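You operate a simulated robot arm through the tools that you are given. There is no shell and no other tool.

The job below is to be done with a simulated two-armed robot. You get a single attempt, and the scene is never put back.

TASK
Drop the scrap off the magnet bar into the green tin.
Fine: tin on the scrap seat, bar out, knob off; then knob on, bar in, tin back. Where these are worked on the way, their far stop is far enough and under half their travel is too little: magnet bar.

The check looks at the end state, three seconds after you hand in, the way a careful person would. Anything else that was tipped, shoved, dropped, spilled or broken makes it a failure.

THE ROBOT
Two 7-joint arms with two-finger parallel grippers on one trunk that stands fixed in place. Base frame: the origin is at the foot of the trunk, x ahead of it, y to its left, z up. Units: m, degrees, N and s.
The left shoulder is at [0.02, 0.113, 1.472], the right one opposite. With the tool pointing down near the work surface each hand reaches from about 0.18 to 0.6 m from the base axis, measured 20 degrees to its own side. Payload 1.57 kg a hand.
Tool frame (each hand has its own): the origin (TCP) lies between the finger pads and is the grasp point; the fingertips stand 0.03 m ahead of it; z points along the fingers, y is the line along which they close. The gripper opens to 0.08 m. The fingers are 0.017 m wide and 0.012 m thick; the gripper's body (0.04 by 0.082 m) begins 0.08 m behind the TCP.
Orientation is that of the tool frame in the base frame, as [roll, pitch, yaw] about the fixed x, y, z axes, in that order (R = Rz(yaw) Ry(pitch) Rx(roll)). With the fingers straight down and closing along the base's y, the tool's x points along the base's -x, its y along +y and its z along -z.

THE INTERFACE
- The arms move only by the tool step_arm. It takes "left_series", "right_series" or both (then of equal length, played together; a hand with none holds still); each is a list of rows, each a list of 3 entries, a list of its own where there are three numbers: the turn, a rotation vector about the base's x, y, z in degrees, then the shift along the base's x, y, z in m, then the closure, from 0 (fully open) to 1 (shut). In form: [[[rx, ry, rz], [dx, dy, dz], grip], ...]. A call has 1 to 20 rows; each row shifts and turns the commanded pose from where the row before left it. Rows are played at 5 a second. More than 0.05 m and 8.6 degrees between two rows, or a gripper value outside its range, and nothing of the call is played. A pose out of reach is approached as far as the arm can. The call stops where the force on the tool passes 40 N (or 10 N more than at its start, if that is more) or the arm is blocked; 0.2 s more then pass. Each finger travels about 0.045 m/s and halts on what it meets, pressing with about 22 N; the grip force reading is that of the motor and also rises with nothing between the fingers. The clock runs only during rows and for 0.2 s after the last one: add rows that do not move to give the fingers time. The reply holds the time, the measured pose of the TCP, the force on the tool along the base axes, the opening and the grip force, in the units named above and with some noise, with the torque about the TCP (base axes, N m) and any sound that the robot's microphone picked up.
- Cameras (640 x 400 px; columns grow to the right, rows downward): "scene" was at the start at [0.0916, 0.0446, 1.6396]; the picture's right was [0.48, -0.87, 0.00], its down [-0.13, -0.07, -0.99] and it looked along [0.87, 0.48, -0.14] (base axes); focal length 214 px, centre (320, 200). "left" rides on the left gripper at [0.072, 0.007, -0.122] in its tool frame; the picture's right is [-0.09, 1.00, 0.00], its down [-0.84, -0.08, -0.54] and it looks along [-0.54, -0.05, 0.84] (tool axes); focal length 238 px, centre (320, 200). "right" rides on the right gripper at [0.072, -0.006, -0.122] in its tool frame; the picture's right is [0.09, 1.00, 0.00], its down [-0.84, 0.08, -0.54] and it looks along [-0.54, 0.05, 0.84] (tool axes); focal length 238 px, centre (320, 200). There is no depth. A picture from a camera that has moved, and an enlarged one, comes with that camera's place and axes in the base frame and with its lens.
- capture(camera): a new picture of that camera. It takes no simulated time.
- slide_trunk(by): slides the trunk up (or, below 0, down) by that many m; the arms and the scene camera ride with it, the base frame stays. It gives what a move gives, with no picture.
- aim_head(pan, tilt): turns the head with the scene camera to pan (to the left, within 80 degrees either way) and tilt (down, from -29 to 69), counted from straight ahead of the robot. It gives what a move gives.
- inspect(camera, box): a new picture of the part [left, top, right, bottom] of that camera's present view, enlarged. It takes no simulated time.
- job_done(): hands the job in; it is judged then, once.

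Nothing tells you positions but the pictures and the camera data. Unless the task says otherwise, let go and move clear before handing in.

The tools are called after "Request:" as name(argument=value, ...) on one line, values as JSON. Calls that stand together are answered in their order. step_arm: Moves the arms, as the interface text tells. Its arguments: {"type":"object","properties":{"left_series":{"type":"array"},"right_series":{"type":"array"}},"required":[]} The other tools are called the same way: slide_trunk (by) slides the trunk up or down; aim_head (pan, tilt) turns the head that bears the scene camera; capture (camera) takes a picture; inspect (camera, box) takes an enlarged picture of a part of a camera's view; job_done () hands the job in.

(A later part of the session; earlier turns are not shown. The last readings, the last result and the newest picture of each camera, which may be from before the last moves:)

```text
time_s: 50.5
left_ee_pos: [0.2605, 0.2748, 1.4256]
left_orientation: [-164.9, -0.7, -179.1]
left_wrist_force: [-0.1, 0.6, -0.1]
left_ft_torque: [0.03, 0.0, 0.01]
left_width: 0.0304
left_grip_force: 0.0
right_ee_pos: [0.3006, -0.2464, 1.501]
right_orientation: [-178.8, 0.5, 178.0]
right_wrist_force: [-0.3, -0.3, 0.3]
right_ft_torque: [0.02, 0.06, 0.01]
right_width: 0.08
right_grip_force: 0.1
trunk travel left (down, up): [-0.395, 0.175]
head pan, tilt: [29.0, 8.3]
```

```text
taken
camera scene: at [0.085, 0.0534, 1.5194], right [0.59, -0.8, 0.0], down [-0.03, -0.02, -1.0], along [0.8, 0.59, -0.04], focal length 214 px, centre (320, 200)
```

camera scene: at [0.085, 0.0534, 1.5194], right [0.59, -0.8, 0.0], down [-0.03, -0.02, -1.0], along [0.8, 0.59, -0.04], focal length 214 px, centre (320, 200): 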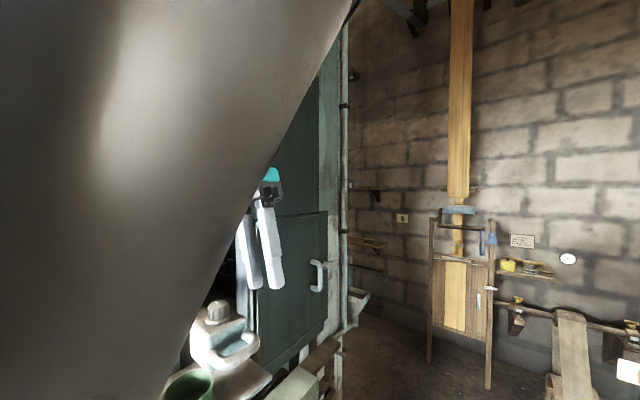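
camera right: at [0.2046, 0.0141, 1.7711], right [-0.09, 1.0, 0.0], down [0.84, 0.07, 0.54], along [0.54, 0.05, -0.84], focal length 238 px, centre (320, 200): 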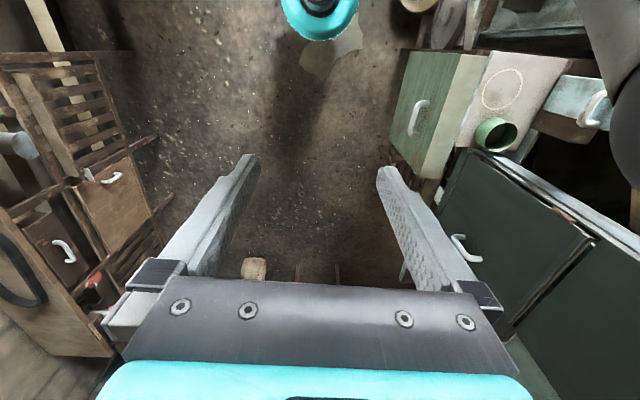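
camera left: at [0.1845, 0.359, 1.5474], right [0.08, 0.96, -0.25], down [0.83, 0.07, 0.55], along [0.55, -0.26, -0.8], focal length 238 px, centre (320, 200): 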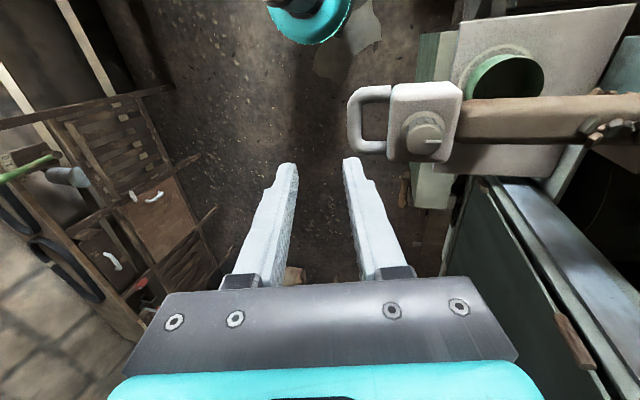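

The hand reaches y 0.275, but the upper arm brushed the head. I back the hand off, then turn the head away to the right to make room.

Request:
step_arm(left_series=[[[0, 0, 0], [0, 0.012, 0], 0.62], [[0, 0, 0], [0, 0.012, 0], 0.62], [[0, 0, 0], [0, 0.012, 0], 0.62], [[0, 0, 0], [0, 0.012, 0], 0.62], [[0, 0, 0], [0, 0, 0], 0.62]])

Request:
aim_head(pan=-10, tilt=8)

Request:
capture(camera="scene")

```text
time_s: 51.7
left_ee_pos: [0.2585, 0.3226, 1.4309]
left_orientation: [-165.3, 0.3, -179.4]
left_wrist_force: [0.5, -0.6, 0.2]
left_ft_torque: [-0.01, -0.01, 0.0]
left_width: 0.0305
left_grip_force: 0.0
right_ee_pos: [0.2982, -0.2456, 1.5013]
right_orientation: [-178.8, 0.5, 177.9]
right_wrist_force: [0.4, -0.4, 0.7]
right_ft_torque: [0.01, -0.04, -0.04]
right_width: 0.0798
right_grip_force: 0.0
trunk travel left (down, up): [-0.395, 0.175]
head pan, tilt: [29.0, 8.3]
```

```text
time_s: 52.8
left_ee_pos: [0.2571, 0.3219, 1.4299]
left_orientation: [-165.2, 0.2, -179.4]
left_wrist_force: [0.5, 0.9, -0.2]
left_ft_torque: [-0.01, 0.01, 0.01]
left_width: 0.0301
left_grip_force: 0.0
right_ee_pos: [0.2994, -0.2461, 1.5022]
right_orientation: [-178.8, 0.6, 177.9]
right_wrist_force: [-0.4, 0.5, -0.3]
right_ft_torque: [0.0, -0.03, 0.03]
right_width: 0.08
right_grip_force: 0.0
trunk travel left (down, up): [-0.395, 0.175]
head pan, tilt: [-10.0, 8.0]
```

```text
taken
camera scene: at [0.1018, -0.0163, 1.5102], right [-0.17, -0.98, 0.0], down [-0.14, 0.02, -0.99], along [0.98, -0.17, -0.14], focal length 214 px, centre (320, 200)
```

scene: 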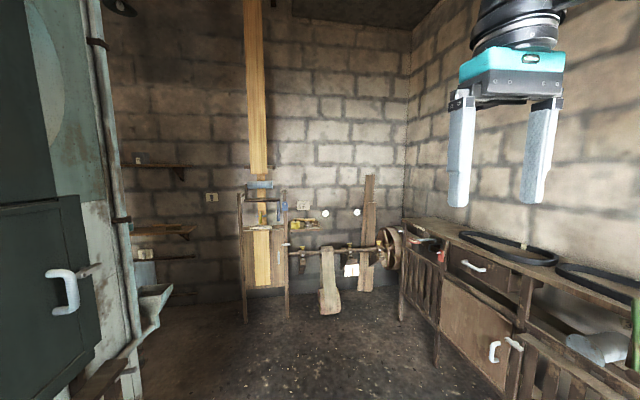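

The head is out of the way. I approach the handle along the leaned finger axis, ending at [0.259, 0.3225, 1.293], stopping a little short to check.

Request:
step_arm(left_series=[[[0, 0, 0], [0.001, 0.018, 0], 0.62], [[0, 0, 0], [0.0, 0.019, 0], 0.62], [[0, 0, 0], [0, -0.0073, -0.0274], 0.62], [[0, 0, 0], [0, -0.0073, -0.0274], 0.62], [[0, 0, 0], [0, -0.0073, -0.0274], 0.62], [[0, 0, 0], [0, 0, 0], 0.62]])

Request:
capture(camera="left")

Request:
inspect(camera="left", box=[240, 80, 480, 230])

```text
time_s: 54.2
left_ee_pos: [0.2589, 0.3382, 1.3477]
left_orientation: [-165.2, 0.3, -179.5]
left_wrist_force: [-0.7, 1.2, 1.4]
left_ft_torque: [0.02, -0.03, -0.03]
left_width: 0.0306
left_grip_force: 0.0
right_ee_pos: [0.2985, -0.2454, 1.5016]
right_orientation: [-178.8, 0.6, 178.1]
right_wrist_force: [-0.6, -0.1, 1.3]
right_ft_torque: [-0.01, -0.02, 0.01]
right_width: 0.0797
right_grip_force: 0.0
trunk travel left (down, up): [-0.395, 0.175]
head pan, tilt: [-10.0, 8.0]
```

```text
taken
camera left: at [0.1849, 0.375, 1.4649], right [0.08, 0.96, -0.25], down [0.83, 0.07, 0.55], along [0.55, -0.26, -0.8], focal length 238 px, centre (320, 200)
```

left: 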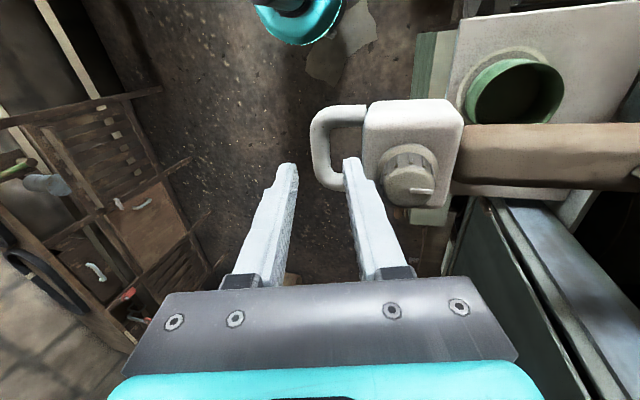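

```text
2.67 times, centred on (360, 155) of left
camera zoom: at [0.1849, 0.375, 1.4649], right [0.08, 0.96, -0.25], down [0.83, 0.07, 0.55], along [0.55, -0.26, -0.8], focal length 636 px, centre (213, 320)
```

zoom: 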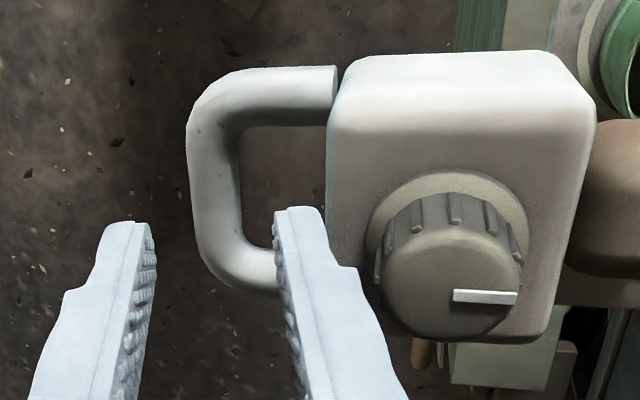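

The bar lies on the finger axis. I finish the approach and grip.

Request:
step_arm(left_series=[[[0, 0, 0], [0, -0.0073, -0.0274], 0.62], [[0, 0, 0], [0, -0.0073, -0.0274], 0.62], [[0, 0, 0], [0, 0, 0], 0.62], [[0, 0, 0], [0, 0, 0], 0.8], [[0, 0, 0], [0, 0, 0], 1], [[0, 0, 0], [0, 0, 0], 1], [[0, 0, 0], [0, 0, 0], 1]])

Request:
capture(camera="left")

```text
time_s: 54.7
left_ee_pos: [0.2588, 0.3271, 1.3131]
left_orientation: [-166.4, 0.8, -179.5]
left_wrist_force: [-3.3, -2.8, 10.5]
left_ft_torque: [0.32, 0.11, 0.1]
left_width: 0.0263
left_grip_force: 0.0
right_ee_pos: [0.2969, -0.2477, 1.5015]
right_orientation: [-178.9, 0.7, 178.2]
right_wrist_force: [-0.1, -0.8, 0.4]
right_ft_torque: [0.01, 0.02, 0.06]
right_width: 0.08
right_grip_force: 0.0
trunk travel left (down, up): [-0.395, 0.175]
head pan, tilt: [-10.0, 8.0]
stopped in row 2 (left hand): the force on the tool passed its limit at 68 N (the readings are from after the stop); the commanded pose is now the measured one
```

```text
taken
camera left: at [0.1842, 0.3617, 1.4294], right [0.09, 0.97, -0.24], down [0.83, 0.06, 0.56], along [0.55, -0.24, -0.8], focal length 238 px, centre (320, 200)
```

left: 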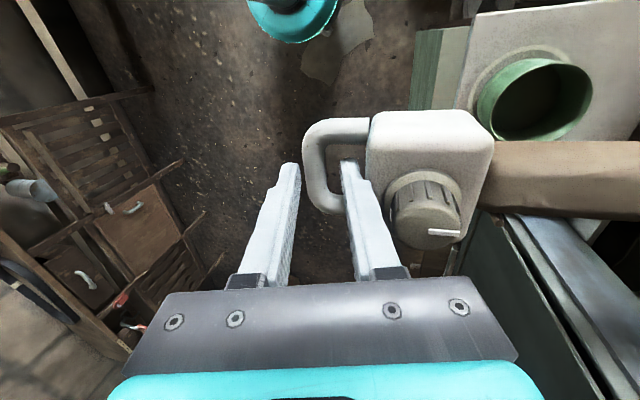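

Something was touched on the way down. I zoom to see which edge the finger met.

Request:
inspect(camera="left", box=[260, 90, 420, 230])

```text
2.86 times, centred on (340, 160) of left
camera zoom: at [0.1842, 0.3617, 1.4294], right [0.09, 0.97, -0.24], down [0.83, 0.06, 0.56], along [0.55, -0.24, -0.8], focal length 681 px, centre (263, 314)
```

zoom: 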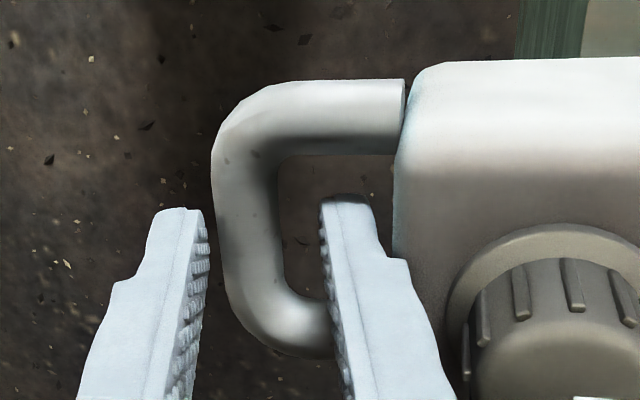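

The thicker root of the inner finger touched the block's front edge; the hand is about 4 mm too far toward +y. I back off, shift -4 mm, narrow the opening a little and descend again.

Request:
step_arm(left_series=[[[0, 0, 0], [0, 0.004, 0.015], 0.65], [[0, 0, 0], [0, -0.005, 0.0], 0.65], [[0, 0, 0], [0, 0, 0.0], 0.65], [[0, 0, 0], [0, -0.0025, -0.01], 0.65], [[0, 0, 0], [0, -0.0025, -0.01], 0.65], [[0, 0, 0], [0, 0, 0], 0.65]])

Request:
inspect(camera="left", box=[260, 90, 420, 230])

```text
time_s: 56.1
left_ee_pos: [0.2594, 0.3232, 1.3065]
left_orientation: [-166.3, 0.8, -179.5]
left_wrist_force: [0.5, -0.2, 0.1]
left_ft_torque: [0.01, -0.01, 0.0]
left_width: 0.0282
left_grip_force: 0.0
right_ee_pos: [0.2978, -0.2467, 1.5011]
right_orientation: [-178.9, 0.4, 178.1]
right_wrist_force: [0.3, -0.6, -0.7]
right_ft_torque: [0.01, 0.0, 0.02]
right_width: 0.0802
right_grip_force: 0.0
trunk travel left (down, up): [-0.395, 0.175]
head pan, tilt: [-10.0, 8.0]
```

```text
2.86 times, centred on (340, 160) of left
camera zoom: at [0.1845, 0.3577, 1.4235], right [0.09, 0.97, -0.24], down [0.83, 0.06, 0.56], along [0.55, -0.24, -0.8], focal length 681 px, centre (263, 314)
```

zoom: 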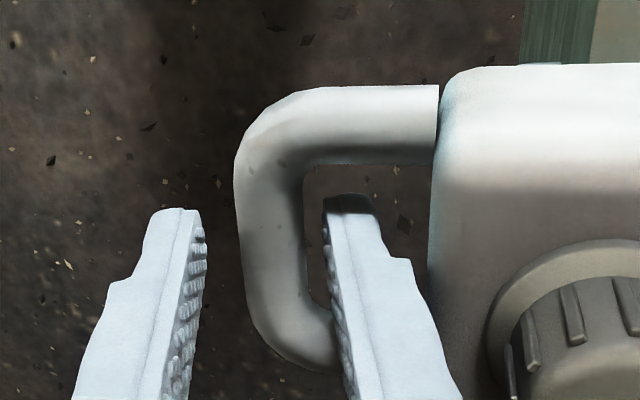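

Centred now with no contact. I go 10 mm further and close.

Request:
step_arm(left_series=[[[0, 0, 0], [0, -0.0012, -0.006], 0.65], [[0, 0, 0], [0, -0.0012, -0.006], 0.65], [[0, 0, 0], [0, 0, 0], 0.8], [[0, 0, 0], [0, 0, 0], 1], [[0, 0, 0], [0, 0, 0], 1], [[0, 0, 0], [0, 0, 0], 1]])

```text
time_s: 57.5
left_ee_pos: [0.2596, 0.3206, 1.2938]
left_orientation: [-166.1, 0.7, -179.5]
left_wrist_force: [0.1, 0.6, -5.3]
left_ft_torque: [0.06, -0.32, -0.18]
left_width: 0.0158
left_grip_force: 31.4
right_ee_pos: [0.2983, -0.2452, 1.5018]
right_orientation: [-178.9, 0.6, 178.1]
right_wrist_force: [0.5, 0.0, 0.4]
right_ft_torque: [0.0, -0.03, -0.01]
right_width: 0.08
right_grip_force: 0.0
trunk travel left (down, up): [-0.395, 0.175]
head pan, tilt: [-10.0, 8.0]
```

Gripped with the lean. I pull on in small steps.

Request:
step_arm(left_series=[[[0, 0, 0], [0, -0.007, 0], 1], [[0, 0, 0], [0, -0.007, 0], 1], [[0, 0, 0], [0, -0.007, 0], 1], [[0, 0, 0], [0, -0.007, 0], 1], [[0, 0, 0], [0, 0, 0], 1]])

Request:
capture(camera="left")

Request:
capture(camera="scene")

```text
time_s: 58.7
left_ee_pos: [0.2598, 0.2993, 1.2947]
left_orientation: [-166.1, 0.8, -179.4]
left_wrist_force: [-0.4, 0.1, -7.4]
left_ft_torque: [0.0, -0.21, -0.2]
left_width: 0.0156
left_grip_force: 30.9
left hand out of reach, approached as far as the arm can: row 4
right_ee_pos: [0.3002, -0.2463, 1.5006]
right_orientation: [-178.7, 0.5, 178.1]
right_wrist_force: [-0.7, 0.9, -0.8]
right_ft_torque: [-0.01, 0.01, 0.01]
right_width: 0.0799
right_grip_force: 0.0
trunk travel left (down, up): [-0.395, 0.175]
head pan, tilt: [-10.0, 8.0]
```

```text
taken
camera left: at [0.185, 0.3342, 1.4108], right [0.09, 0.97, -0.24], down [0.83, 0.06, 0.56], along [0.55, -0.24, -0.8], focal length 238 px, centre (320, 200)
```

left: 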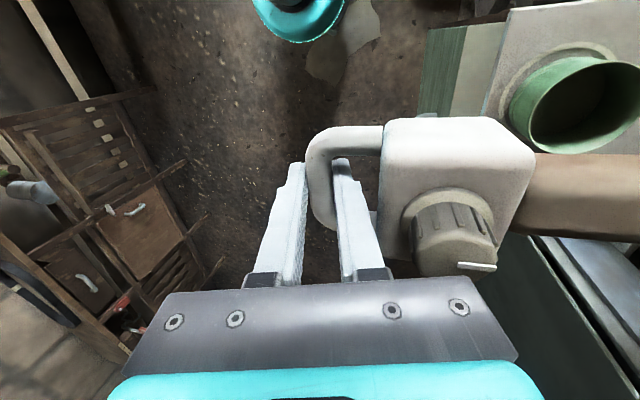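

```text
taken
camera scene: at [0.1019, -0.016, 1.5101], right [-0.17, -0.98, 0.0], down [-0.14, 0.02, -0.99], along [0.98, -0.17, -0.14], focal length 214 px, centre (320, 200)
```

scene: 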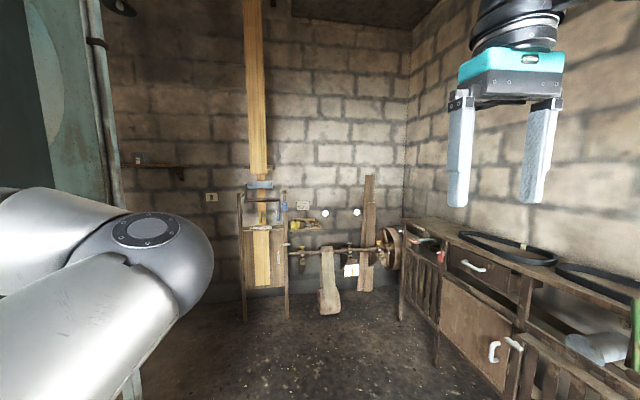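

The bar is out 0.25 m with no stop felt yet. I lean a bit more while pulling, to reach further.

Request:
step_arm(left_series=[[[-4, 0, 0], [0, -0.003, 0], 1], [[-4, 0, 0], [0, -0.004, 0], 1], [[0, 0, 0], [0, -0.005, 0], 1], [[0, 0, 0], [0, -0.005, 0], 1], [[0, 0, 0], [0, 0, 0], 1]])

Request:
capture(camera="left")

```text
time_s: 59.9
left_ee_pos: [0.2595, 0.2908, 1.2946]
left_orientation: [-159.8, 0.9, -179.3]
left_wrist_force: [-2.9, 22.8, -2.8]
left_ft_torque: [0.43, -0.14, -0.2]
left_width: 0.0158
left_grip_force: 31.5
right_ee_pos: [0.2983, -0.243, 1.5022]
right_orientation: [-178.7, 0.6, 178.0]
right_wrist_force: [0.8, -0.4, 0.1]
right_ft_torque: [0.04, -0.01, 0.0]
right_width: 0.08
right_grip_force: 0.1
trunk travel left (down, up): [-0.395, 0.175]
head pan, tilt: [-10.0, 8.0]
stopped in row 5 (left hand): the force on the tool passed its limit at 41 N (the readings are from after the stop); the commanded pose is now the measured one
```

```text
taken
camera left: at [0.1842, 0.339, 1.4058], right [0.09, 0.94, -0.34], down [0.83, 0.13, 0.55], along [0.56, -0.33, -0.76], focal length 238 px, centre (320, 200)
```

left: 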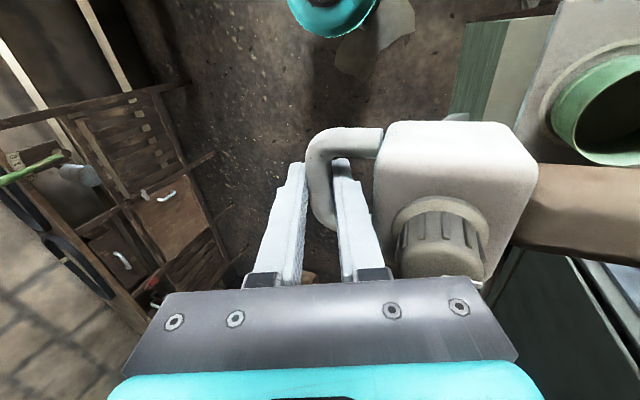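

The bar met its far stop at y 0.291 (0.258 m of travel). I open, withdraw along the finger axis, and straighten the hand above.

Request:
step_arm(left_series=[[[0, 0, 0], [0, 0, 0], 0.8], [[0, 0, 0], [0, 0, 0], 0.65], [[0, 0, 0], [0, 0, 0], 0.65], [[0, 0, 0], [0, 0.007, 0.02], 0.65], [[0, 0, 0], [0, 0.008, 0.0225], 0.65], [[0, 0, 0], [0, 0.01, 0.028], 0.65], [[0, 0, 0], [0, 0.01, 0.03], 0.65], [[0, 0, 0], [0, 0.01, 0.03], 0.65], [[5, 0, 0], [0, 0.01, 0.01], 0.65], [[5, 0, 0], [0, 0.01, 0.01], 0.65], [[5, 0, 0], [0, 0.01, 0], 0.65], [[4.5, 0, 0], [0, 0, 0], 0.65], [[0, 0, 0], [0, 0, 0], 0.65]])

Request:
capture(camera="left")

Request:
inspect(camera="left", box=[200, 0, 520, 200])

```text
time_s: 62.6
left_ee_pos: [0.2601, 0.3605, 1.4448]
left_orientation: [-178.5, 1.2, -179.8]
left_wrist_force: [-1.2, 0.0, 0.3]
left_ft_torque: [-0.03, -0.01, -0.01]
left_width: 0.0279
left_grip_force: 0.0
right_ee_pos: [0.2991, -0.2459, 1.5016]
right_orientation: [-178.8, 0.5, 178.2]
right_wrist_force: [0.3, -0.9, -0.8]
right_ft_torque: [-0.01, -0.05, -0.01]
right_width: 0.0802
right_grip_force: 0.0
trunk travel left (down, up): [-0.395, 0.175]
head pan, tilt: [-10.0, 8.0]
```

```text
taken
camera left: at [0.1847, 0.3701, 1.5663], right [0.09, 1.0, -0.02], down [0.83, -0.06, 0.56], along [0.56, -0.07, -0.83], focal length 238 px, centre (320, 200)
```

left: 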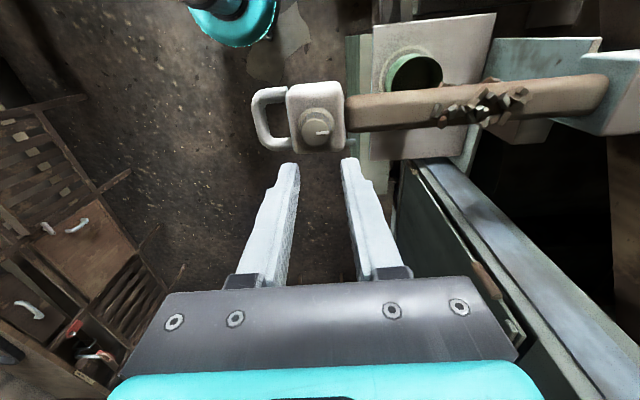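

```text
2.00 times, centred on (360, 100) of left
camera zoom: at [0.1847, 0.3701, 1.5663], right [0.09, 1.0, -0.02], down [0.83, -0.06, 0.56], along [0.56, -0.07, -0.83], focal length 477 px, centre (240, 400)
```

zoom: 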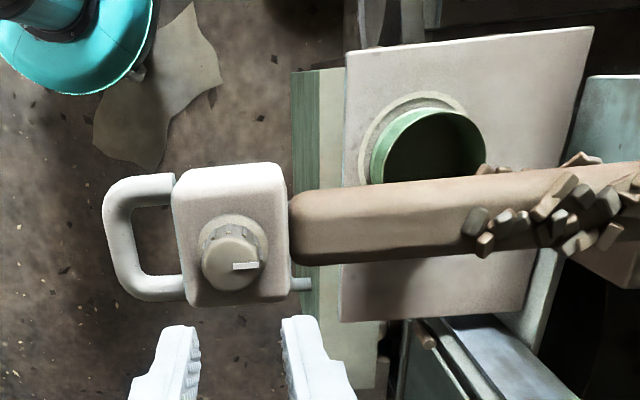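

The scrap now hangs centred at about y 0.516 over the tin. The knob is near [0.260, 0.357] with its pointer toward +y. I level the hand and test how far it can turn the negative way here in free air.

Request:
step_arm(left_series=[[[1.5, 1.2, 0], [0, 0, 0], 0.4], [[0, 0, -8], [0, 0, 0], 0.4], [[0, 0, -8], [0, 0, 0], 0.4], [[0, 0, -8], [0, 0, 0], 0.4], [[0, 0, -8], [0, 0, 0], 0.4], [[0, 0, -8], [0, 0, 0], 0.4], [[0, 0, -8], [0, 0, 0], 0.4], [[0, 0, -8], [0, 0, 0], 0.4], [[0, 0, -8], [0, 0, 0], 0.4], [[0, 0, -8], [0, 0, 0], 0.4], [[0, 0, -8], [0, 0, 0], 0.4], [[0, 0, -8], [0, 0, 0], 0.4], [[0, 0, 0], [0, 0, 0], 0.4]])

Request:
capture(camera="left")

Request:
capture(camera="scene")

```text
time_s: 65.5
left_ee_pos: [0.2595, 0.361, 1.4467]
left_orientation: [179.9, 0.0, 92.1]
left_wrist_force: [-0.4, -0.6, 0.1]
left_ft_torque: [0.01, -0.02, -0.02]
left_width: 0.0481
left_grip_force: 0.0
right_ee_pos: [0.2978, -0.2453, 1.5025]
right_orientation: [-178.8, 0.5, 178.0]
right_wrist_force: [0.0, -0.1, 0.3]
right_ft_torque: [0.01, 0.02, -0.01]
right_width: 0.08
right_grip_force: 0.1
trunk travel left (down, up): [-0.395, 0.175]
head pan, tilt: [-10.0, 8.0]
```

```text
taken
camera left: at [0.263, 0.4325, 1.5689], right [1.0, -0.06, 0.0], down [-0.05, -0.84, 0.54], along [-0.03, -0.54, -0.84], focal length 238 px, centre (320, 200)
```

left: 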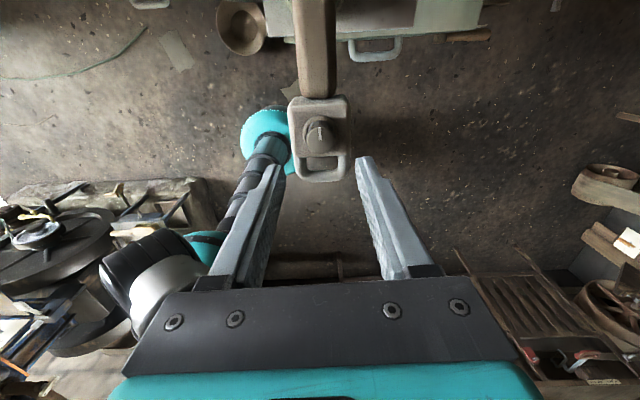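

```text
taken
camera scene: at [0.1018, -0.0164, 1.5102], right [-0.17, -0.98, 0.0], down [-0.14, 0.02, -0.99], along [0.98, -0.17, -0.14], focal length 214 px, centre (320, 200)
```

scene: 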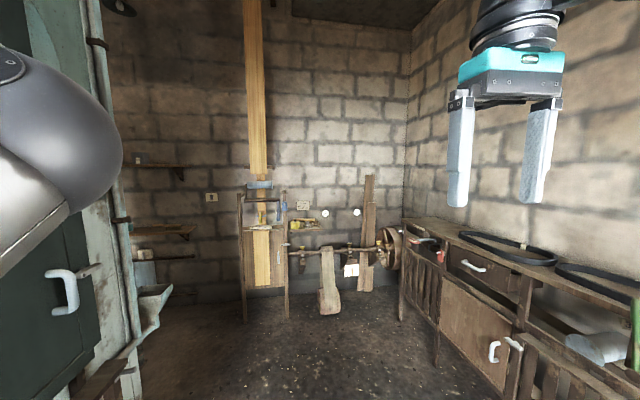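

The hand turns freely that way too, giving about 176° of range. I zoom on the knob for any markings.

Request:
inspect(camera="left", box=[270, 85, 370, 185])

Request:
inspect(camera="left", box=[298, 105, 342, 150])

```text
4.00 times, centred on (320, 135) of left
camera zoom: at [0.263, 0.4325, 1.5689], right [1.0, -0.06, 0.0], down [-0.05, -0.84, 0.54], along [-0.03, -0.54, -0.84], focal length 953 px, centre (320, 460)
```

zoom: 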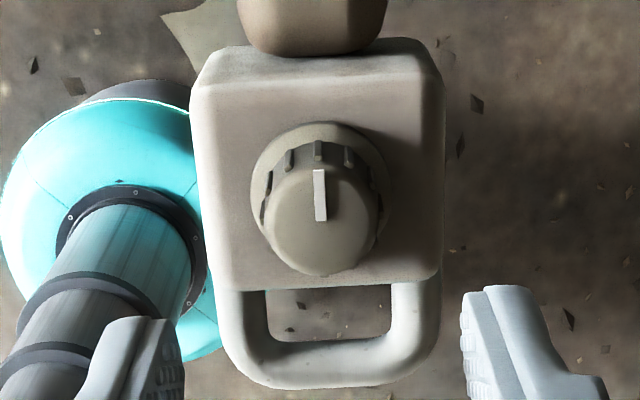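

```text
8.89 times, centred on (320, 128) of left
camera zoom: at [0.263, 0.4325, 1.5689], right [1.0, -0.06, 0.0], down [-0.05, -0.84, 0.54], along [-0.03, -0.54, -0.84], focal length 2119 px, centre (320, 844)
```

zoom: 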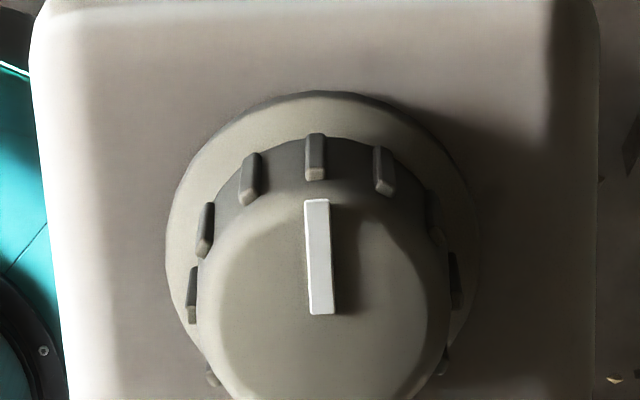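

No marks, just the pointer toward +y. With the fingers closing along x, I come down over the knob in two stages.

Request:
step_arm(left_series=[[[0, 0, 0], [0, -0.003, -0.03], 0.4], [[0, 0, 0], [0, -0.003, -0.03], 0.4], [[0, 0, 0], [0, 0, -0.017], 0.4], [[0, 0, 0], [0, 0, 0], 0.4]])

Request:
capture(camera="left")

Request:
inspect(camera="left", box=[240, 90, 400, 230])

```text
time_s: 66.5
left_ee_pos: [0.2598, 0.3538, 1.3692]
left_orientation: [179.9, -0.1, 92.1]
left_wrist_force: [-0.3, -0.4, 0.3]
left_ft_torque: [0.03, 0.02, 0.0]
left_width: 0.0479
left_grip_force: 0.0
right_ee_pos: [0.2986, -0.2464, 1.5011]
right_orientation: [-178.7, 0.4, 178.1]
right_wrist_force: [-0.5, -0.4, 0.6]
right_ft_torque: [-0.04, 0.01, 0.0]
right_width: 0.0798
right_grip_force: 0.1
trunk travel left (down, up): [-0.395, 0.175]
head pan, tilt: [-10.0, 8.0]
```

```text
taken
camera left: at [0.2629, 0.4263, 1.4921], right [1.0, -0.05, 0.0], down [-0.05, -0.84, 0.54], along [-0.03, -0.54, -0.84], focal length 238 px, centre (320, 200)
```

left: 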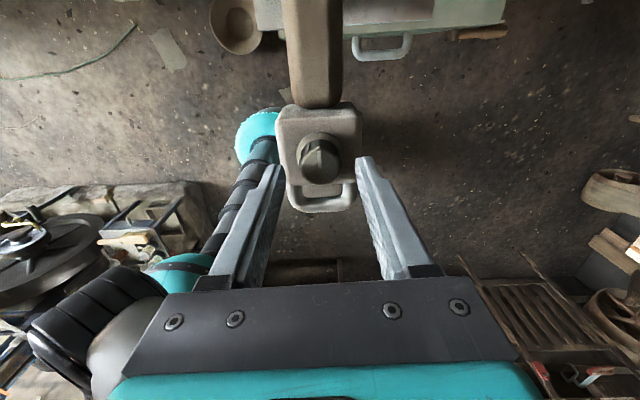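

```text
2.86 times, centred on (320, 160) of left
camera zoom: at [0.2629, 0.4263, 1.4921], right [1.0, -0.05, 0.0], down [-0.05, -0.84, 0.54], along [-0.03, -0.54, -0.84], focal length 681 px, centre (320, 314)
```

zoom: 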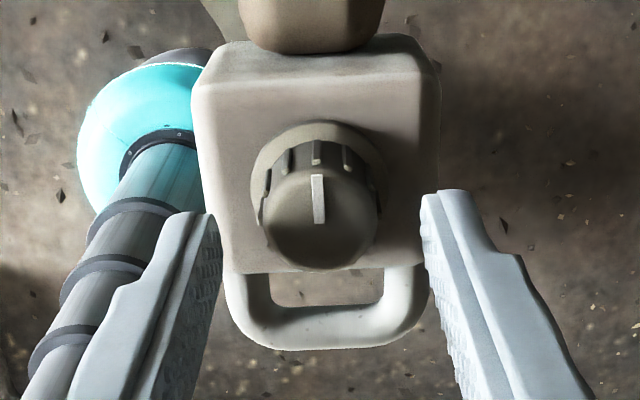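

The knob is centred between the fingers. I lower another 24 mm.

Request:
step_arm(left_series=[[[0, 0, 0], [0, 0.001, -0.012], 0.4], [[0, 0, 0], [0, 0, -0.012], 0.4], [[0, 0, 0], [0, 0, 0], 0.4]])

Request:
inspect(camera="left", box=[240, 90, 400, 230])

```text
time_s: 67.2
left_ee_pos: [0.2597, 0.3557, 1.3446]
left_orientation: [180.0, -0.1, 92.2]
left_wrist_force: [-1.0, -0.3, -0.2]
left_ft_torque: [-0.01, 0.02, -0.03]
left_width: 0.0481
left_grip_force: 0.0
right_ee_pos: [0.2986, -0.2451, 1.5015]
right_orientation: [-178.7, 0.5, 178.1]
right_wrist_force: [0.7, -0.3, 0.3]
right_ft_torque: [0.03, 0.0, -0.05]
right_width: 0.0802
right_grip_force: 0.0
trunk travel left (down, up): [-0.395, 0.175]
head pan, tilt: [-10.0, 8.0]
```

```text
2.86 times, centred on (320, 160) of left
camera zoom: at [0.2629, 0.4276, 1.468], right [1.0, -0.05, 0.0], down [-0.04, -0.84, 0.54], along [-0.03, -0.54, -0.84], focal length 681 px, centre (320, 314)
```

zoom: 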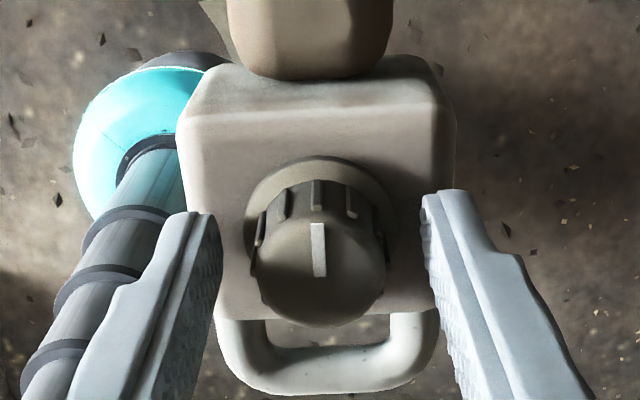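

The fingers flank the knob. I close on it gently.

Request:
step_arm(left_series=[[[0, 0, 0], [0, 0, 0], 0.6], [[0, 0, 0], [0, 0, 0], 0.8], [[0, 0, 0], [0, 0, 0], 1], [[0, 0, 0], [0, 0, 0], 1], [[0, 0, 0], [0, 0, 0], 1]])

Request:
inspect(camera="left", box=[240, 90, 400, 230])

```text
time_s: 68.5
left_ee_pos: [0.2606, 0.355, 1.3457]
left_orientation: [179.8, 0.0, 92.3]
left_wrist_force: [-0.8, 0.6, -2.5]
left_ft_torque: [0.13, 0.09, 0.01]
left_width: 0.0293
left_grip_force: 38.6
right_ee_pos: [0.2981, -0.2458, 1.5016]
right_orientation: [-178.9, 0.5, 178.0]
right_wrist_force: [-0.3, 0.4, 0.3]
right_ft_torque: [0.01, 0.0, -0.01]
right_width: 0.08
right_grip_force: 0.1
trunk travel left (down, up): [-0.395, 0.175]
head pan, tilt: [-10.0, 8.0]
```

```text
2.86 times, centred on (320, 160) of left
camera zoom: at [0.263, 0.4276, 1.468], right [1.0, -0.05, 0.0], down [-0.04, -0.84, 0.54], along [-0.03, -0.54, -0.84], focal length 681 px, centre (320, 314)
```

zoom: 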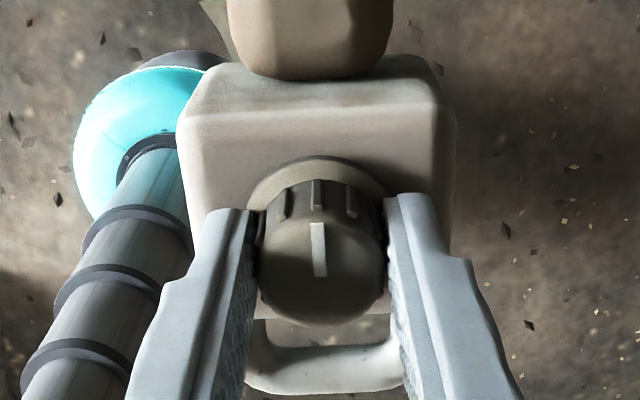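

The knob is held at 29 mm. I try a small counter-clockwise turn and read the torque.

Request:
step_arm(left_series=[[[0, 0, 4], [0, 0, 0], 1], [[0, 0, 4], [0, 0, 0], 1], [[0, 0, 0], [0, 0, 0], 1]])

Request:
inspect(camera="left", box=[240, 90, 400, 230])

```text
time_s: 69.2
left_ee_pos: [0.2598, 0.3559, 1.3454]
left_orientation: [179.8, 0.0, 100.2]
left_wrist_force: [-0.6, 0.7, 3.4]
left_ft_torque: [-0.03, 0.02, -0.15]
left_width: 0.0288
left_grip_force: 38.7
right_ee_pos: [0.2987, -0.2469, 1.5014]
right_orientation: [-178.8, 0.5, 178.1]
right_wrist_force: [-0.2, 0.6, -0.1]
right_ft_torque: [0.01, -0.02, 0.01]
right_width: 0.0799
right_grip_force: 0.0
trunk travel left (down, up): [-0.395, 0.175]
head pan, tilt: [-10.0, 8.0]
```

```text
2.86 times, centred on (320, 160) of left
camera zoom: at [0.2525, 0.4273, 1.4682], right [1.0, 0.09, 0.0], down [0.07, -0.84, 0.54], along [0.05, -0.54, -0.84], focal length 681 px, centre (320, 314)
```

zoom: 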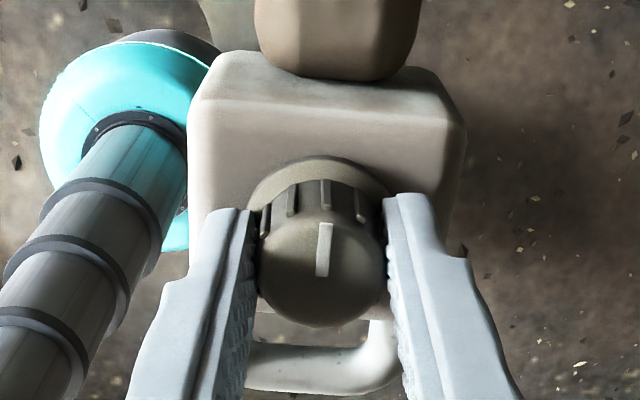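

The knob didn't follow: the fingers slipped, so it seems to be at its stop that way. I try the clockwise way.

Request:
step_arm(left_series=[[[0, 0, -4], [0, 0, 0], 1], [[0, 0, -4], [0, 0, 0], 1], [[0, 0, -4], [0, 0, 0], 1], [[0, 0, -4], [0, 0, 0], 1], [[0, 0, 0], [0, 0, 0], 1]])

Request:
inspect(camera="left", box=[240, 90, 400, 230])

```text
time_s: 70.5
left_ee_pos: [0.2606, 0.356, 1.346]
left_orientation: [179.9, -0.1, 84.2]
left_wrist_force: [2.7, 1.0, 7.5]
left_ft_torque: [-0.19, -0.18, 0.01]
left_width: 0.0287
left_grip_force: 38.5
right_ee_pos: [0.2979, -0.2465, 1.5017]
right_orientation: [-178.8, 0.5, 178.1]
right_wrist_force: [0.7, 0.1, 0.1]
right_ft_torque: [0.01, 0.01, 0.01]
right_width: 0.0801
right_grip_force: 0.0
trunk travel left (down, up): [-0.395, 0.175]
head pan, tilt: [-10.0, 8.0]
```

```text
2.86 times, centred on (320, 160) of left
camera zoom: at [0.2732, 0.4262, 1.4682], right [0.98, -0.19, 0.0], down [-0.16, -0.83, 0.54], along [-0.1, -0.53, -0.84], focal length 681 px, centre (320, 314)
```

zoom: 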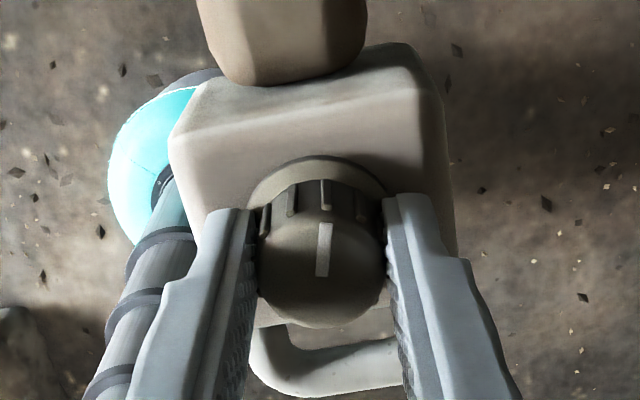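

Clockwise works: the knob followed by 16°. I keep turning that way.

Request:
step_arm(left_series=[[[0, 0, -6], [0, 0, 0], 1], [[0, 0, -6], [0, 0, 0], 1], [[0, 0, -6], [0, 0, 0], 1], [[0, 0, -6], [0, 0, 0], 1], [[0, 0, 0], [0, 0, 0], 1]])

Request:
capture(camera="left")

```text
time_s: 71.7
left_ee_pos: [0.2606, 0.3546, 1.345]
left_orientation: [179.8, -0.1, 60.1]
left_wrist_force: [7.2, 2.9, 19.8]
left_ft_torque: [-0.4, -0.07, -0.03]
left_width: 0.0287
left_grip_force: 38.9
right_ee_pos: [0.2997, -0.2463, 1.501]
right_orientation: [-178.7, 0.6, 178.1]
right_wrist_force: [-0.7, 0.0, 0.8]
right_ft_torque: [0.04, 0.02, -0.02]
right_width: 0.0799
right_grip_force: 0.1
trunk travel left (down, up): [-0.395, 0.175]
head pan, tilt: [-10.0, 8.0]
```

```text
taken
camera left: at [0.3014, 0.4141, 1.4683], right [0.82, -0.58, 0.0], down [-0.49, -0.69, 0.54], along [-0.31, -0.44, -0.84], focal length 238 px, centre (320, 200)
```

left: 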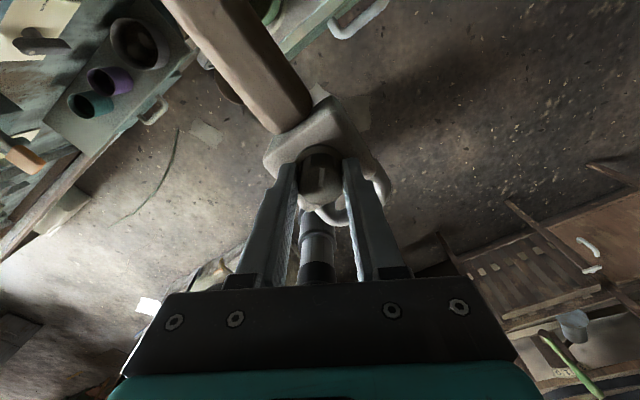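

The knob keeps following (about 40° now). I relieve the slight upward push and turn further.

Request:
step_arm(left_series=[[[0, 0, 0], [0, 0, 0.001], 1], [[0, 0, -6], [0, 0, 0.0003], 1], [[0, 0, -6], [0, 0, 0.0003], 1], [[0, 0, -6], [0, 0, 0.0003], 1], [[0, 0, -6], [0, 0, 0], 1], [[0, 0, 0], [0, 0, 0], 1]])

Request:
capture(camera="left")

Request:
inspect(camera="left", box=[240, 90, 400, 230])

```text
time_s: 73.0
left_ee_pos: [0.2612, 0.3562, 1.3448]
left_orientation: [179.9, 0.2, 36.3]
left_wrist_force: [5.7, -1.5, -13.6]
left_ft_torque: [-0.04, -0.29, 0.0]
left_width: 0.0289
left_grip_force: 39.0
right_ee_pos: [0.3003, -0.2448, 1.5009]
right_orientation: [-178.9, 0.4, 178.1]
right_wrist_force: [0.0, 0.1, 0.4]
right_ft_torque: [0.01, -0.01, -0.01]
right_width: 0.0799
right_grip_force: 0.1
trunk travel left (down, up): [-0.395, 0.175]
head pan, tilt: [-10.0, 8.0]
```

```text
taken
camera left: at [0.3228, 0.3932, 1.4678], right [0.51, -0.86, 0.0], down [-0.72, -0.43, 0.55], along [-0.47, -0.28, -0.84], focal length 238 px, centre (320, 200)
```

left: 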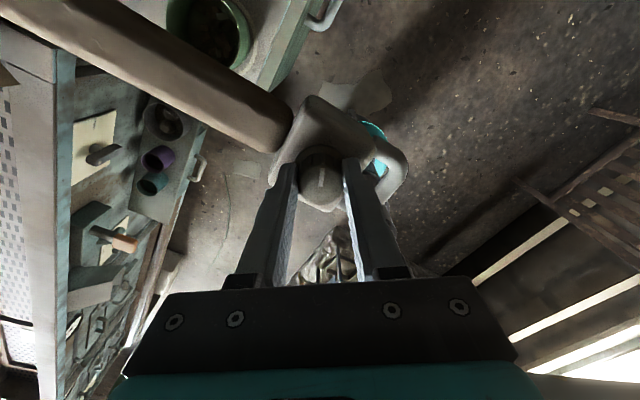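

```text
2.86 times, centred on (320, 160) of left
camera zoom: at [0.3228, 0.3932, 1.4678], right [0.51, -0.86, 0.0], down [-0.72, -0.43, 0.55], along [-0.47, -0.28, -0.84], focal length 681 px, centre (320, 314)
```

zoom: 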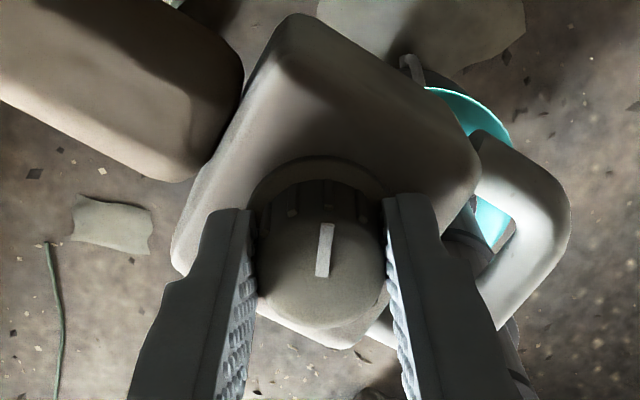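

Turned about 64° so far. The tin is visible at the upper left; I check whether scrap has dropped, and go on.

Request:
inspect(camera="left", box=[0, 0, 320, 150])

Request:
step_arm(left_series=[[[0, 0, 0], [0, 0, -0.0006], 1], [[0, 0, -6], [0, 0, 0], 1], [[0, 0, -6], [0, 0, 0], 1], [[0, 0, -6], [0, 0, 0], 1], [[0, 0, -6], [0, 0, 0], 1], [[0, 0, 0], [0, 0, 0], 1]])

Request:
capture(camera="left")

Request:
inspect(camera="left", box=[240, 90, 400, 230])

```text
2.00 times, centred on (160, 75) of left
camera zoom: at [0.3228, 0.3932, 1.4678], right [0.51, -0.86, 0.0], down [-0.72, -0.43, 0.55], along [-0.47, -0.28, -0.84], focal length 477 px, centre (640, 450)
```

zoom: 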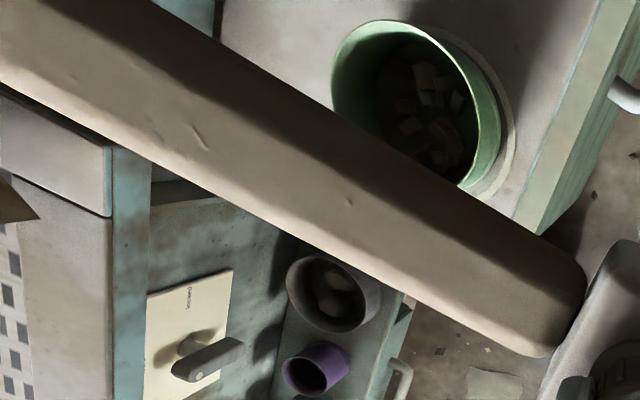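

```text
time_s: 74.5
left_ee_pos: [0.2601, 0.3563, 1.3453]
left_orientation: [179.9, 0.0, 12.2]
left_wrist_force: [5.8, -1.7, -14.5]
left_ft_torque: [-0.16, 0.23, -0.01]
left_width: 0.0286
left_grip_force: 38.7
right_ee_pos: [0.3008, -0.2455, 1.5014]
right_orientation: [-178.8, 0.5, 178.1]
right_wrist_force: [0.3, -0.2, 0.5]
right_ft_torque: [-0.03, -0.01, 0.0]
right_width: 0.08
right_grip_force: 0.0
trunk travel left (down, up): [-0.395, 0.175]
head pan, tilt: [-10.0, 8.0]
```

```text
taken
camera left: at [0.3325, 0.3647, 1.4681], right [0.12, -0.99, 0.0], down [-0.83, -0.1, 0.54], along [-0.54, -0.07, -0.84], focal length 238 px, centre (320, 200)
```

left: 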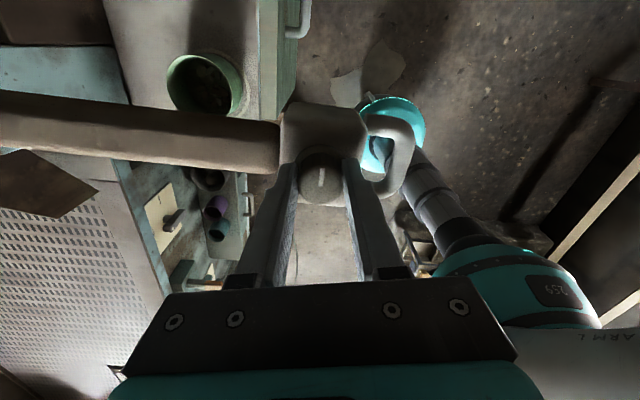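

```text
2.86 times, centred on (320, 160) of left
camera zoom: at [0.3325, 0.3647, 1.4681], right [0.12, -0.99, 0.0], down [-0.83, -0.1, 0.54], along [-0.54, -0.07, -0.84], focal length 681 px, centre (320, 314)
```

zoom: 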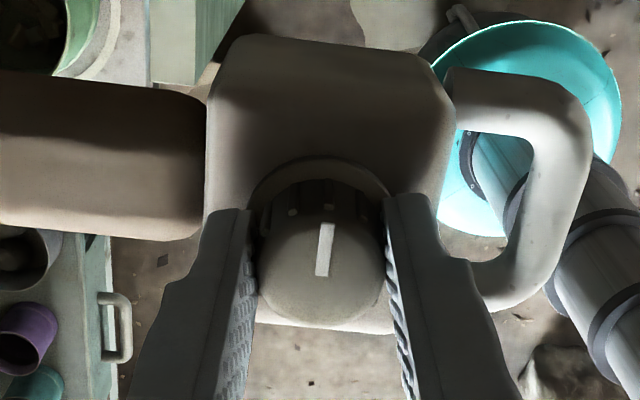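

The scrap has dropped into the tin and the rod looks clean. I check the tin and its surroundings closely before turning the knob back on.

Request:
inspect(camera="left", box=[120, 20, 320, 145])

Request:
inspect(camera="left", box=[0, 60, 300, 260])

```text
3.20 times, centred on (220, 82) of left
camera zoom: at [0.3325, 0.3647, 1.4681], right [0.12, -0.99, 0.0], down [-0.83, -0.1, 0.54], along [-0.54, -0.07, -0.84], focal length 763 px, centre (640, 576)
```

zoom: 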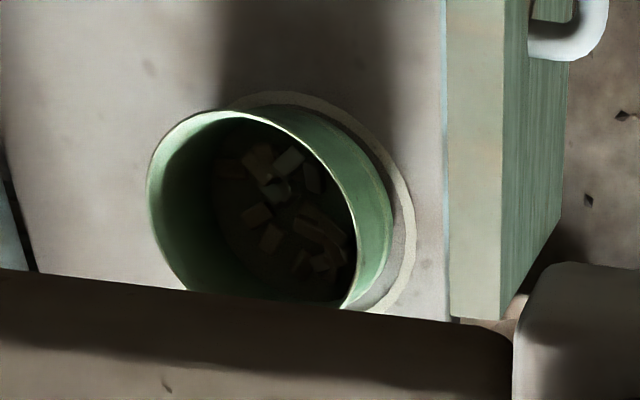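

```text
2.00 times, centred on (150, 160) of left
camera zoom: at [0.3325, 0.3647, 1.4681], right [0.12, -0.99, 0.0], down [-0.83, -0.1, 0.54], along [-0.54, -0.07, -0.84], focal length 477 px, centre (660, 280)
```

zoom: 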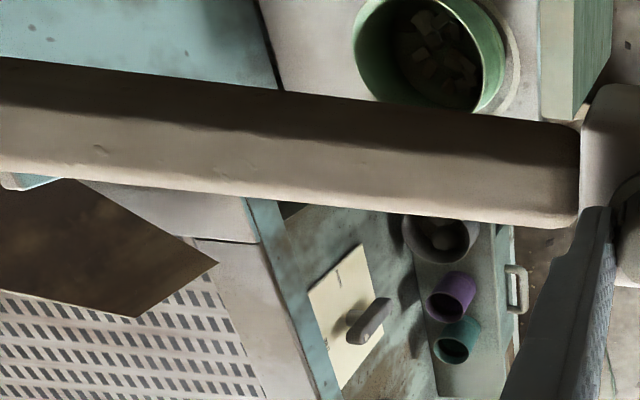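

The pieces are all in the tin and the bar is bare. I now turn the knob back counter-clockwise to "on".

Request:
step_arm(left_series=[[[0, 0, 0], [0, 0, -0.0006], 1], [[0, 0, 6], [0, 0, 0], 1], [[0, 0, 6], [0, 0, 0], 1], [[0, 0, 6], [0, 0, 0], 1], [[0, 0, 6], [0, 0, 0], 1], [[0, 0, 6], [0, 0, 0], 1], [[0, 0, 6], [0, 0, 0], 1], [[0, 0, 6], [0, 0, 0], 1], [[0, 0, 0], [0, 0, 0], 1]])

```text
time_s: 76.5
left_ee_pos: [0.2604, 0.356, 1.3451]
left_orientation: [180.0, 0.0, 54.4]
left_wrist_force: [4.1, 1.2, -5.6]
left_ft_torque: [0.38, -0.33, 0.03]
left_width: 0.0286
left_grip_force: 38.7
right_ee_pos: [0.2995, -0.2456, 1.5004]
right_orientation: [-178.7, 0.5, 178.0]
right_wrist_force: [0.5, 0.3, -0.5]
right_ft_torque: [0.03, -0.01, 0.02]
right_width: 0.0801
right_grip_force: 0.1
trunk travel left (down, up): [-0.395, 0.175]
head pan, tilt: [-10.0, 8.0]
```

Request:
step_arm(left_series=[[[0, 0, 6], [0, 0, 0], 1], [[0, 0, 6], [0, 0, 0], 1], [[0, 0, 6], [0, 0, 0], 1], [[0, 0, 6], [0, 0, 0], 1], [[0, 0, 6], [0, 0, 0], 1], [[0, 0, 6], [0, 0, 0], 1], [[0, 0, 6], [0, 0, 0], 1], [[0, 0, 4], [0, 0, 0], 1], [[0, 0, 3], [0, 0, 0], 1], [[0, 0, 0], [0, 0, 0], 1]])

Request:
capture(camera="left")

Request:
inspect(camera="left", box=[240, 90, 400, 230])

```text
time_s: 78.7
left_ee_pos: [0.2602, 0.3555, 1.3447]
left_orientation: [-179.9, 0.0, 103.4]
left_wrist_force: [0.7, 0.2, -1.5]
left_ft_torque: [-0.06, -0.01, -0.18]
left_width: 0.0286
left_grip_force: 39.1
right_ee_pos: [0.2991, -0.2461, 1.5014]
right_orientation: [-178.8, 0.4, 178.1]
right_wrist_force: [-0.4, -0.8, -0.3]
right_ft_torque: [0.01, 0.03, 0.02]
right_width: 0.0801
right_grip_force: 0.1
trunk travel left (down, up): [-0.395, 0.175]
head pan, tilt: [-10.0, 8.0]
```

```text
taken
camera left: at [0.2489, 0.4272, 1.4683], right [0.99, 0.14, 0.0], down [0.12, -0.83, 0.54], along [0.08, -0.54, -0.84], focal length 238 px, centre (320, 200)
```

left: 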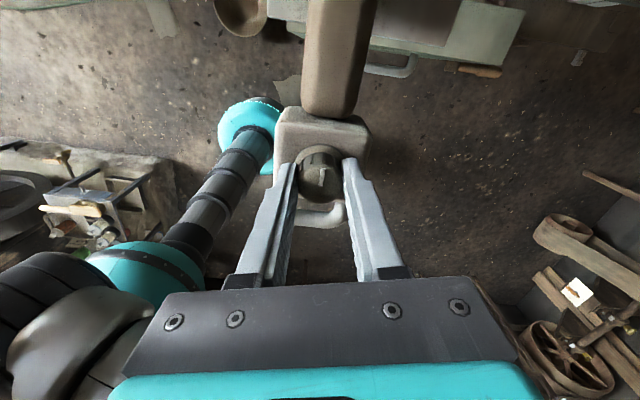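

```text
2.86 times, centred on (320, 160) of left
camera zoom: at [0.2489, 0.4272, 1.4683], right [0.99, 0.14, 0.0], down [0.12, -0.83, 0.54], along [0.08, -0.54, -0.84], focal length 681 px, centre (320, 314)
```

zoom: 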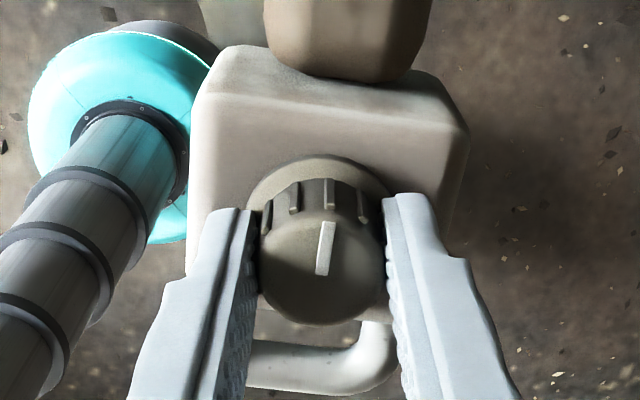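

The knob is back at its "on" stop. Still holding it lightly against that stop, I push the bar in by 80 mm so the handle comes back within easy reach.

Request:
step_arm(left_series=[[[0, 0, 0], [0, 0.005, 0], 1], [[0, 0, 0], [0, 0.01, 0], 1], [[0, 0, 0], [0, 0.01, 0], 1], [[0, 0, 0], [0, 0.01, 0], 1], [[0, 0, 0], [0, 0, 0], 1]])

Request:
inspect(camera="left", box=[240, 90, 400, 230])

```text
time_s: 79.8
left_ee_pos: [0.2602, 0.3903, 1.3458]
left_orientation: [179.8, -0.1, 103.3]
left_wrist_force: [-1.0, -0.1, -2.3]
left_ft_torque: [-0.25, 0.06, 0.0]
left_width: 0.0284
left_grip_force: 38.6
right_ee_pos: [0.299, -0.246, 1.5023]
right_orientation: [-178.9, 0.5, 178.0]
right_wrist_force: [-0.5, 0.4, 0.1]
right_ft_torque: [0.03, -0.01, 0.01]
right_width: 0.08
right_grip_force: 0.1
trunk travel left (down, up): [-0.395, 0.175]
head pan, tilt: [-10.0, 8.0]
```

```text
2.86 times, centred on (320, 160) of left
camera zoom: at [0.2489, 0.4624, 1.4683], right [0.99, 0.14, 0.0], down [0.12, -0.83, 0.54], along [0.08, -0.54, -0.84], focal length 681 px, centre (320, 314)
```

zoom: 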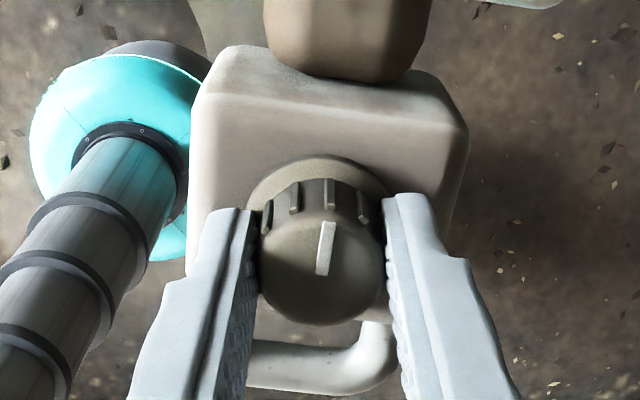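

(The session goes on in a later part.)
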